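You operate a simulated robot arm through the tools that you are given. There is no shell and no other tool. Be economical: measure what you need, move in short steps, check, and stop when the job is done.

You run a simulated robot arm. Do the job below in one go: nothing can be reset, and whatever is moved stays where it is left.

Task
Put the earbud case on top of the blue pack of dotted cards.

Only the result counts: the job must be done as asked and must still hold three seconds after the hand-in. Knocking over, shifting, dropping, spilling or breaking anything else fails it.

Robot
A 6-joint arm with a two-finger parallel gripper, fixed in place. Base frame: the origin is at the foot of the arm, x ahead of it, y to its left, z up; the work surface is at about z = 0. Readings come in mm, rad, newtons and seconds.
With the tool pointing down near the work surface it reaches from about 140 to 580 mm from the base axis. Its first joint turns from -1.152 to 1.152 rad. Payload 2.1 kg.
The tool frame sits at the grasp point between the pads (the TCP): z along the fingers, y along the line on which they close. The tips reach 30 mm beyond it. Largest opening 94 mm; finger width 28, thickness 10; the body of the gripper, 50 by 96 mm, starts 55 mm behind the TCP.
Orientation is told as [roll, pitch, yaw] about the base's x, y, z axes, in that order, counted from this pose: with the fingers straight down and closing along the base's y, the tool's x points along the base's -x, its y along +y and its z along -z.

Tools
- The arm moves only by the tool send_rows. Its argument "rows" is a list of rows, each an object (a shift or turn left out is 0, a gripper value left out holds the last) with "grip": the closure in counts, from 0 (fully open) to 255 (shut); "delta_pos": the shift along the tool's x, y, z in mm, a list of three; "spin": the turn about the tool's z in rad. In form: [{"grip": grip, "delta_pos": [tx, ty, tz], "spin": spin}, ...]. A call has 1 to 8 rows; each row shifts and turns the commanded pose from where the row before left it, along the tool's axes as they then stand. Rows are played at 5 a second. More than 50 mm and 0.15 rad between two rows, or a gripper value outside its range, and nothing of the call is played. Where a pose cannot be reached the arm comes as near as it can. A force on the tool above 40 N (or 10 N above the force at the start of the call, whichever is more), or a blocked arm, ends the call early, and 0.2 s more pass. Each finger travels about 72 mm/s and halts on what it meets, pressing with about 30 N; the grip force reading is that of the motor and also rises with nothing between the fingers. The clock runs only during rows and for 0.2 s after the last one: add rows that do not move to give the fingers time. The reply holds the time, the measured pose of the TCP, the force on the tool along the base axes, the opening and the grip force, in the units named above and with some noise.
- Cameras (640 x 400 px; columns grow to the right, rows downward): "scene" is fixed at [67.3, -379.5, 482.6]; the picture's right is [0.82, -0.57, 0.00], its down [-0.32, -0.47, -0.82] and it looks along [0.46, 0.68, -0.57] (base axes); focal length 330 px, centre (320, 200). "wrist" rides on the gripper at [-37, 0, -58] in the tool frame; the picture's right is [0.00, -1.00, 0.00], its down [0.97, 0.00, -0.24] and it looks along [0.24, 0.00, 0.97] (tool axes); focal length 218 px, centre (320, 200). There is no depth. A picture from a camera that has moved, and an enlarged one, comes with that camera's place and axes in the base frame and with its lens. The place of the scene camera against the robot may be out by one fixed shift of up to 25 mm in any direction.
- snapshot(camera): a new picture of that camera. No time passes.
- close_up(camera, box): a new picture of the part [left, top, right, bottom] of that camera's present view, enlarged. No time passes.
- finish_job(): hands the job in; it is judged then, once.

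Work in short steps. Places have to be worked out from the pictures, the camera data and where the tool is seen: move nearer, look again, correct. Check each grasp and each placing, and mend what went wrong. You have 90 turns and 36 pictures in all, those below and enlarged ones among them. Open the gripper and draw the arm clear of the work before you hand the job in, unless the task says otherwise; then end with one line.

The tools are called after "Request:" by a JSON object that holds its "api" and its "payload". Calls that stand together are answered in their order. send_rows: Moves the arm, as the interface text tells. Its arguments: {"type":"object","properties":{"rows":{"type":"array","items":{"type":"object","properties":{"grip":{"type":"number"},"delta_pos":{"type":"array","items":{"type":"number"}},"spin":{"type":"number"}}}}},"required":["rows"]} The other tools are called the same way: snapshot (camera) takes a picture; close_up (camera, box) takes an enlarged picture of a part of a camera's view; finish_job () hands the job in.

At the start:

```text
time_s: 0.0
eef_pos: [311.4, 34.8, 259.5]
tool_rot: [0.004, -0.001, 0.002]
ft_force: [-1.1, -1.3, 0.6]
grip_width: 94.3
gripper_force: 0.1
```

scene: 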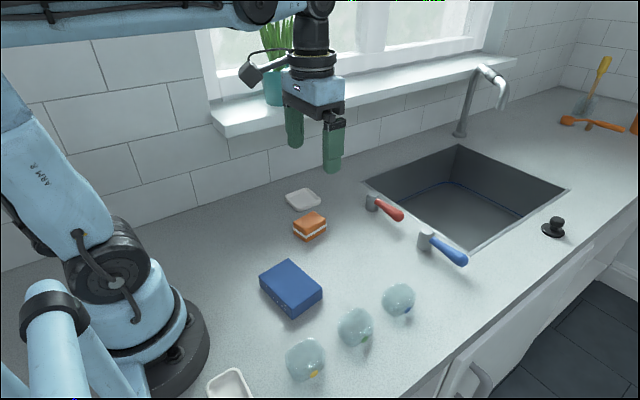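
wrist: 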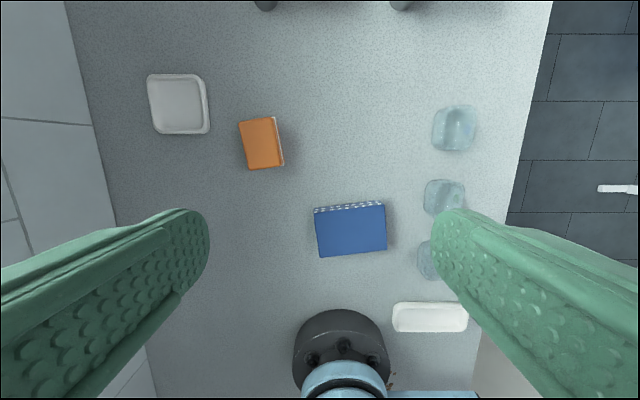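

I'll look closer to identify the objects.

Request:
{"api": "close_up", "payload": {"camera": "scene", "box": [200, 170, 440, 400]}}

Request:
{"api": "close_up", "payload": {"camera": "wrist", "box": [130, 50, 490, 340]}}

```text
1.74 times, centred on (320, 285) of scene
camera zoom: at [67.3, -379.5, 482.6], right [0.82, -0.57, 0.0], down [-0.32, -0.47, -0.82], along [0.46, 0.68, -0.57], focal length 574 px, centre (320, 52)
```

zoom: 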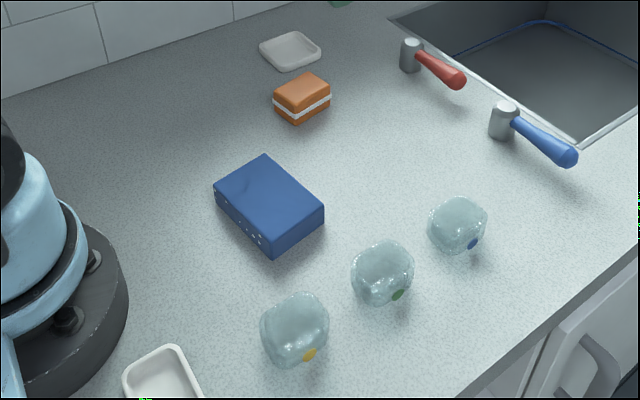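

```text
1.38 times, centred on (310, 195) of wrist
camera zoom: at [347.4, 34.5, 316.5], right [0.0, -1.0, 0.0], down [-0.97, 0.0, 0.24], along [-0.24, 0.0, -0.97], focal length 301 px, centre (334, 207)
```

zoom: 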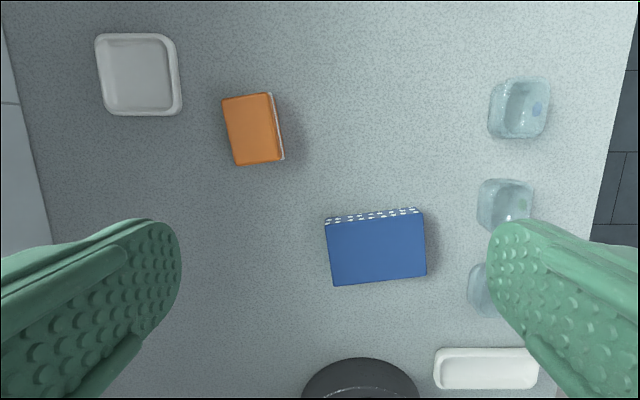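

The orange box with a white band looks like the earbud case, but I want to see it closer. I judge it to be near x 351, y 110, so I'm moving above it at z about 150.

Request:
{"api": "send_rows", "payload": {"rows": [{"grip": 0, "delta_pos": [-10, 19, 27]}, {"delta_pos": [-10, 19, 27]}, {"delta_pos": [-10, 19, 27]}, {"delta_pos": [-5, 18, 20]}, {}]}}

Request:
{"api": "snapshot", "payload": {"camera": "wrist"}}

Request:
{"api": "close_up", "payload": {"camera": "scene", "box": [270, 180, 350, 250]}}

```text
time_s: 1.2
eef_pos: [344.7, 109.7, 157.9]
tool_rot: [0.002, -0.002, 0.002]
ft_force: [-1.0, 0.2, -0.1]
grip_width: 94.2
gripper_force: 0.1
```

```text
31 pictures are left
camera wrist: at [381.9, 110.1, 214.7], right [0.0, -1.0, 0.0], down [-0.97, 0.0, 0.24], along [-0.24, 0.0, -0.97], focal length 218 px, centre (320, 200)
```

wrist: 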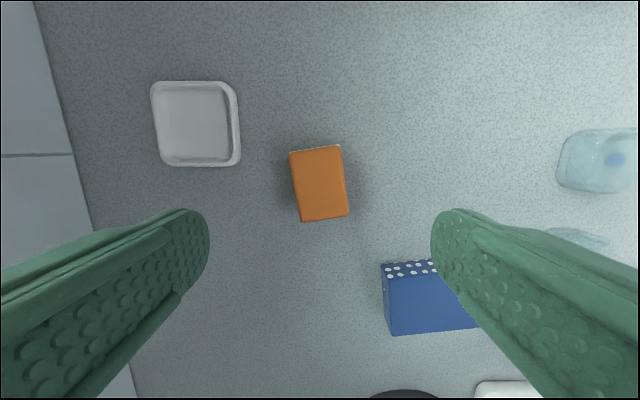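

```text
5.71 times, centred on (310, 215) of scene
camera zoom: at [67.4, -379.5, 482.6], right [0.82, -0.57, 0.0], down [-0.32, -0.47, -0.82], along [0.46, 0.68, -0.57], focal length 1886 px, centre (377, 114)
```

zoom: 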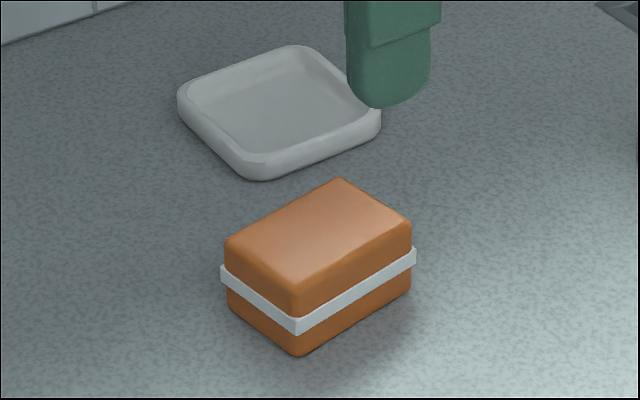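

The orange case is the target: its top is near z 28, its centre near (350, 110), its yaw about +0.14 and its width about 43 mm. I'll align with it, narrow the gripper a little and go part way down.

Request:
{"api": "send_rows", "payload": {"rows": [{"grip": 50, "delta_pos": [-5, 0, 20], "spin": -0.07}, {"delta_pos": [0, 0, 25], "spin": -0.07}, {"delta_pos": [0, 0, 25]}, {}]}}

Request:
{"api": "snapshot", "payload": {"camera": "wrist"}}

```text
time_s: 2.2
eef_pos: [352.0, 109.8, 88.7]
tool_rot: [0.001, -0.003, 0.142]
ft_force: [-0.2, -0.3, -0.6]
grip_width: 75.6
gripper_force: 0.0
```

```text
29 pictures are left
camera wrist: at [387.5, 115.3, 144.8], right [0.14, -0.99, 0.0], down [-0.96, -0.14, 0.24], along [-0.24, -0.03, -0.97], focal length 218 px, centre (320, 200)
```

wrist: 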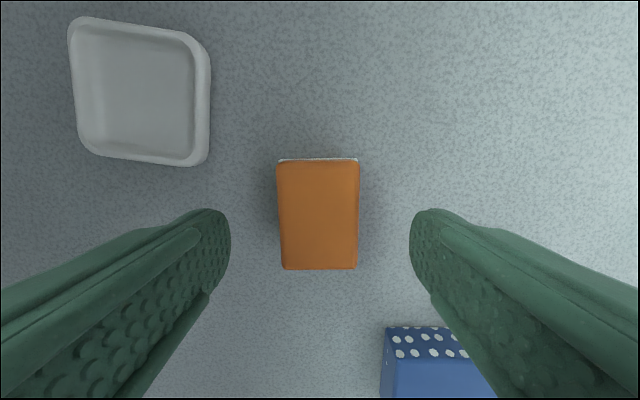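

The gripper is centred and aligned on the case. I'll go down to TCP z of about 39 and close.

Request:
{"api": "send_rows", "payload": {"rows": [{"delta_pos": [0, 0, 20]}, {"delta_pos": [0, 0, 20]}, {"delta_pos": [0, 0, 10]}, {}, {"grip": 200}, {}, {}]}}

```text
time_s: 3.8
eef_pos: [350.3, 111.1, 38.0]
tool_rot: [0.002, -0.001, 0.14]
ft_force: [0.4, 0.1, 0.3]
grip_width: 47.4
gripper_force: 30.3
```

It is gripped at 47 mm with 30 N. I'll lift it and check.

Request:
{"api": "send_rows", "payload": {"rows": [{"delta_pos": [0, 0, -15]}, {"delta_pos": [0, 0, -25]}, {"delta_pos": [0, 0, -30]}, {"delta_pos": [0, 0, -30]}, {}]}}

Request:
{"api": "snapshot", "payload": {"camera": "wrist"}}

Request:
{"api": "snapshot", "payload": {"camera": "scene"}}

```text
time_s: 5.0
eef_pos: [351.0, 109.7, 139.3]
tool_rot: [0.001, -0.001, 0.14]
ft_force: [-0.2, -0.2, -0.7]
grip_width: 47.7
gripper_force: 29.1
```

```text
28 pictures are left
camera wrist: at [387.5, 115.0, 195.7], right [0.14, -0.99, 0.0], down [-0.96, -0.14, 0.24], along [-0.24, -0.03, -0.97], focal length 218 px, centre (320, 200)
```

wrist: 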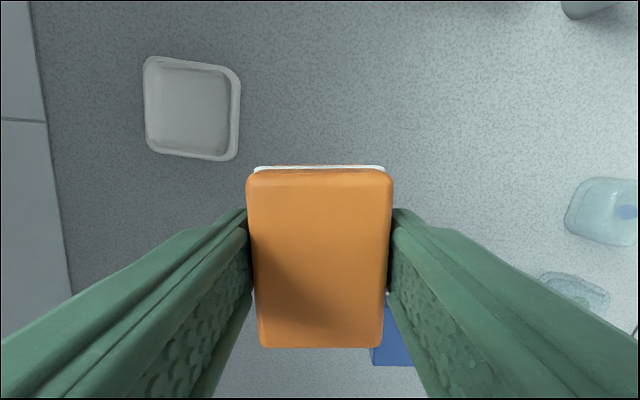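

```text
27 pictures are left
```

scene: 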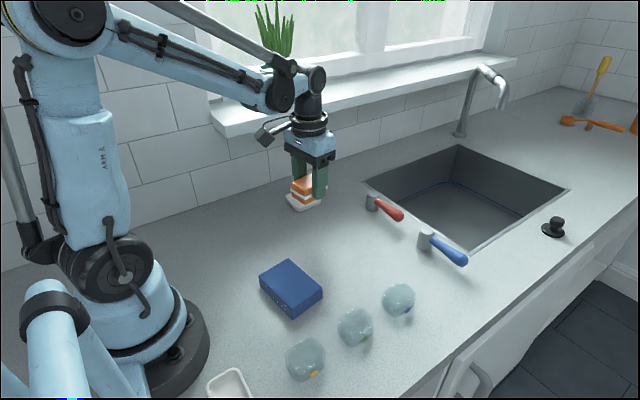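

The case is held. From three views I judge the blue pack's top to be near z 26, with its centre near (228, -10). I'll carry the case there at height.

Request:
{"api": "send_rows", "payload": {"rows": [{"delta_pos": [15, -11, 0]}, {"delta_pos": [27, -20, 0]}, {"delta_pos": [27, -20, 0]}, {"delta_pos": [27, -20, 0]}, {"delta_pos": [27, -20, 0]}, {"delta_pos": [15.6, -10.6, 0]}, {}]}}

Request:
{"api": "snapshot", "payload": {"camera": "wrist"}}

Request:
{"api": "close_up", "payload": {"camera": "scene", "box": [200, 170, 440, 320]}}

```text
time_s: 6.6
eef_pos: [228.0, -11.7, 138.5]
tool_rot: [0.002, -0.001, 0.14]
ft_force: [-0.3, 0.7, -0.4]
grip_width: 47.7
gripper_force: 30.5
```

```text
26 pictures are left
camera wrist: at [264.4, -5.6, 195.4], right [0.14, -0.99, 0.0], down [-0.96, -0.14, 0.24], along [-0.24, -0.03, -0.97], focal length 218 px, centre (320, 200)
```

wrist: 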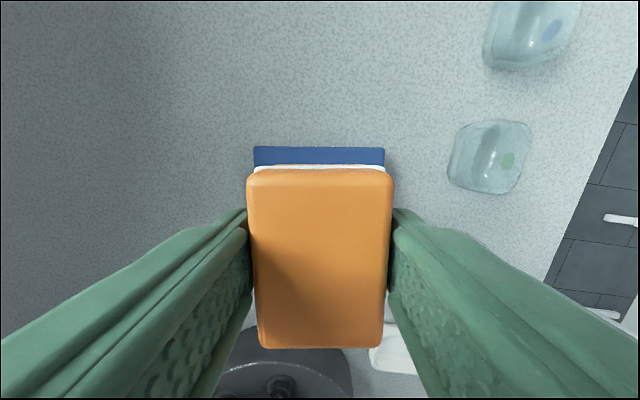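

```text
2.67 times, centred on (320, 245) of scene
camera zoom: at [67.3, -379.5, 482.6], right [0.82, -0.57, 0.0], down [-0.32, -0.47, -0.82], along [0.46, 0.68, -0.57], focal length 880 px, centre (320, 80)
```

zoom: 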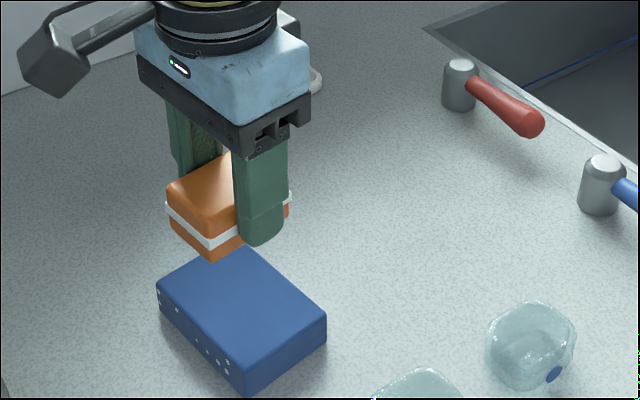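

The pack's front edge is near x 263 and it spans y from about -54 to 45, so the case is centred over it with matching yaw. I'll go down to just above the expected contact height.

Request:
{"api": "send_rows", "payload": {"rows": [{"delta_pos": [0, 0, 20]}, {"delta_pos": [0, 0, 25]}, {"delta_pos": [0, 0, 18]}, {}]}}

Request:
{"api": "close_up", "payload": {"camera": "scene", "box": [230, 210, 350, 330]}}

```text
time_s: 7.6
eef_pos: [228.4, -10.1, 74.3]
tool_rot: [-0.001, -0.003, 0.141]
ft_force: [-0.1, -0.1, -1.7]
grip_width: 47.5
gripper_force: 30.0
```

```text
3.33 times, centred on (290, 270) of scene
camera zoom: at [67.3, -379.5, 482.6], right [0.82, -0.57, 0.0], down [-0.32, -0.47, -0.82], along [0.46, 0.68, -0.57], focal length 1100 px, centre (420, -33)
```

zoom: 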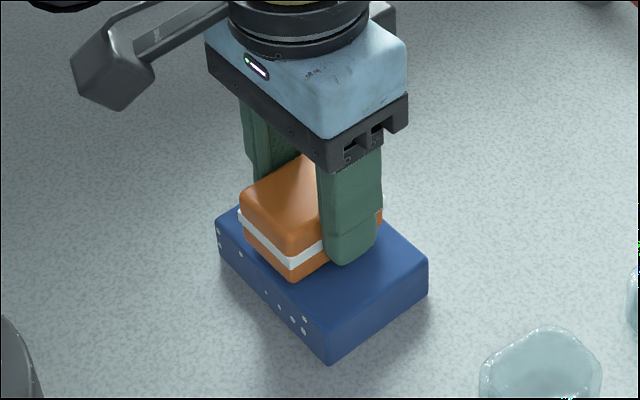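

It is close to the pack. I'll lower it in small steps and watch the force.

Request:
{"api": "send_rows", "payload": {"rows": [{"delta_pos": [0, 0, 2]}, {}, {"delta_pos": [0, 0, 2]}, {}]}}

```text
time_s: 8.6
eef_pos: [228.5, -10.2, 71.2]
tool_rot: [0.003, -0.001, 0.142]
ft_force: [0.4, -0.1, -0.4]
grip_width: 47.5
gripper_force: 30.2
```

There's no contact yet, so I'll go lower.

Request:
{"api": "send_rows", "payload": {"rows": [{"delta_pos": [0, 0, 1.5]}, {}, {"delta_pos": [0, 0, 1.5]}, {}]}}

```text
time_s: 9.6
eef_pos: [229.5, -9.9, 68.1]
tool_rot: [0.001, -0.001, 0.143]
ft_force: [0.3, -0.3, -0.1]
grip_width: 47.7
gripper_force: 30.6
```

Still no contact at about 68.

Request:
{"api": "send_rows", "payload": {"rows": [{"delta_pos": [0, 0, 1]}, {}, {"delta_pos": [0, 0, 1]}, {}]}}

Request:
{"api": "close_up", "payload": {"camera": "scene", "box": [245, 240, 325, 320]}}

```text
time_s: 10.6
eef_pos: [229.1, -10.1, 66.0]
tool_rot: [0.001, -0.002, 0.141]
ft_force: [-1.8, -0.8, 28.6]
grip_width: 47.8
gripper_force: 30.1
```

```text
5.00 times, centred on (285, 280) of scene
camera zoom: at [67.3, -379.5, 482.6], right [0.82, -0.57, 0.0], down [-0.32, -0.47, -0.82], along [0.46, 0.68, -0.57], focal length 1651 px, centre (495, -200)
```

zoom: 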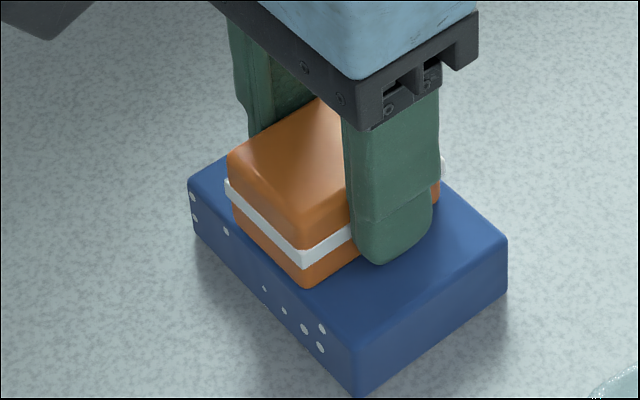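

Contact at 28 N. I'll ease up slightly, then open in stages.

Request:
{"api": "send_rows", "payload": {"rows": [{"delta_pos": [0, 0, -0.7]}, {}, {"grip": 115}, {"grip": 90}, {"grip": 50}, {}]}}

Request:
{"api": "snapshot", "payload": {"camera": "wrist"}}

```text
time_s: 12.0
eef_pos: [228.1, -10.9, 67.4]
tool_rot: [0.001, -0.002, 0.142]
ft_force: [0.9, 0.3, -0.9]
grip_width: 75.6
gripper_force: 0.0
```

```text
22 pictures are left
camera wrist: at [264.4, -4.8, 124.0], right [0.14, -0.99, 0.0], down [-0.96, -0.14, 0.24], along [-0.24, -0.03, -0.97], focal length 218 px, centre (320, 200)
```

wrist: 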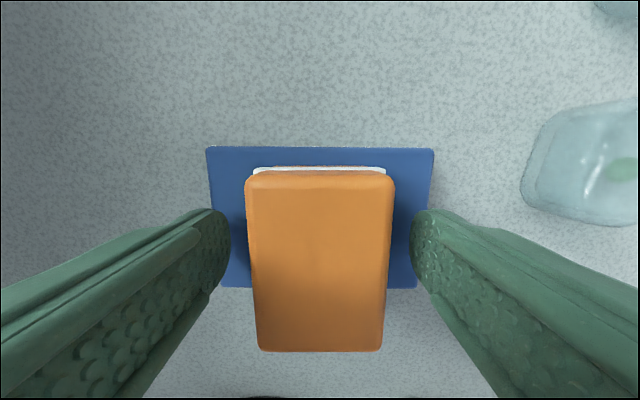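

It's released, and the case sits flat within the pack's outline. I'll go straight up and clear, then verify.

Request:
{"api": "send_rows", "payload": {"rows": [{"delta_pos": [0, 0, -15]}, {"delta_pos": [0, 0, -30]}, {"delta_pos": [0, 0, -40]}, {"delta_pos": [0, 0, -40]}, {"grip": 0}, {}]}}

Request:
{"api": "snapshot", "payload": {"camera": "wrist"}}

Request:
{"api": "close_up", "payload": {"camera": "scene", "box": [200, 170, 440, 400]}}

```text
time_s: 13.4
eef_pos: [227.7, -9.5, 191.9]
tool_rot: [0.001, -0.003, 0.141]
ft_force: [0.0, 0.2, 0.1]
grip_width: 94.1
gripper_force: 0.0
```

```text
21 pictures are left
camera wrist: at [263.9, -4.5, 249.1], right [0.14, -0.99, 0.0], down [-0.96, -0.14, 0.24], along [-0.24, -0.03, -0.97], focal length 218 px, centre (320, 200)
```

wrist: 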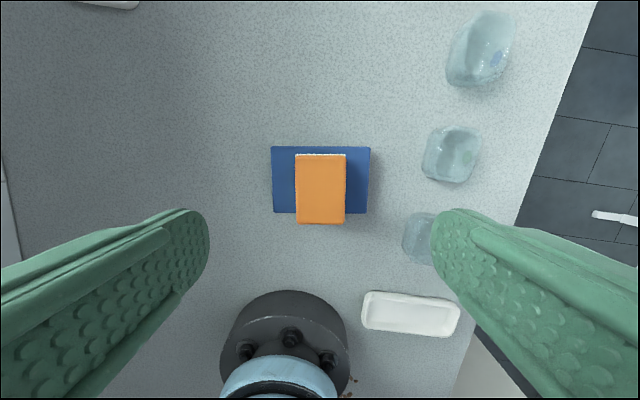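

```text
1.74 times, centred on (320, 285) of scene
camera zoom: at [67.3, -379.5, 482.6], right [0.82, -0.57, 0.0], down [-0.32, -0.47, -0.82], along [0.46, 0.68, -0.57], focal length 574 px, centre (320, 52)
```

zoom: 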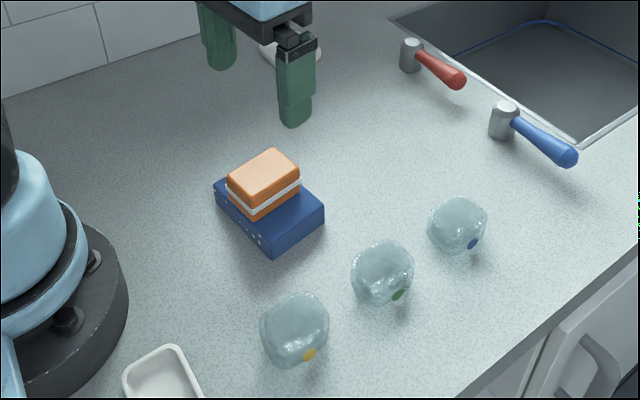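

The case rests flat on the blue pack, nothing else has moved, and the arm is clear. I'm handing the job in.

Request:
{"api": "finish_job", "payload": {}}

```text
The job is handed in.
```

The earbud case (the orange box with the white band) is on top of the blue pack of dotted cards; in the last pictures nothing else had moved and the open gripper was clear.
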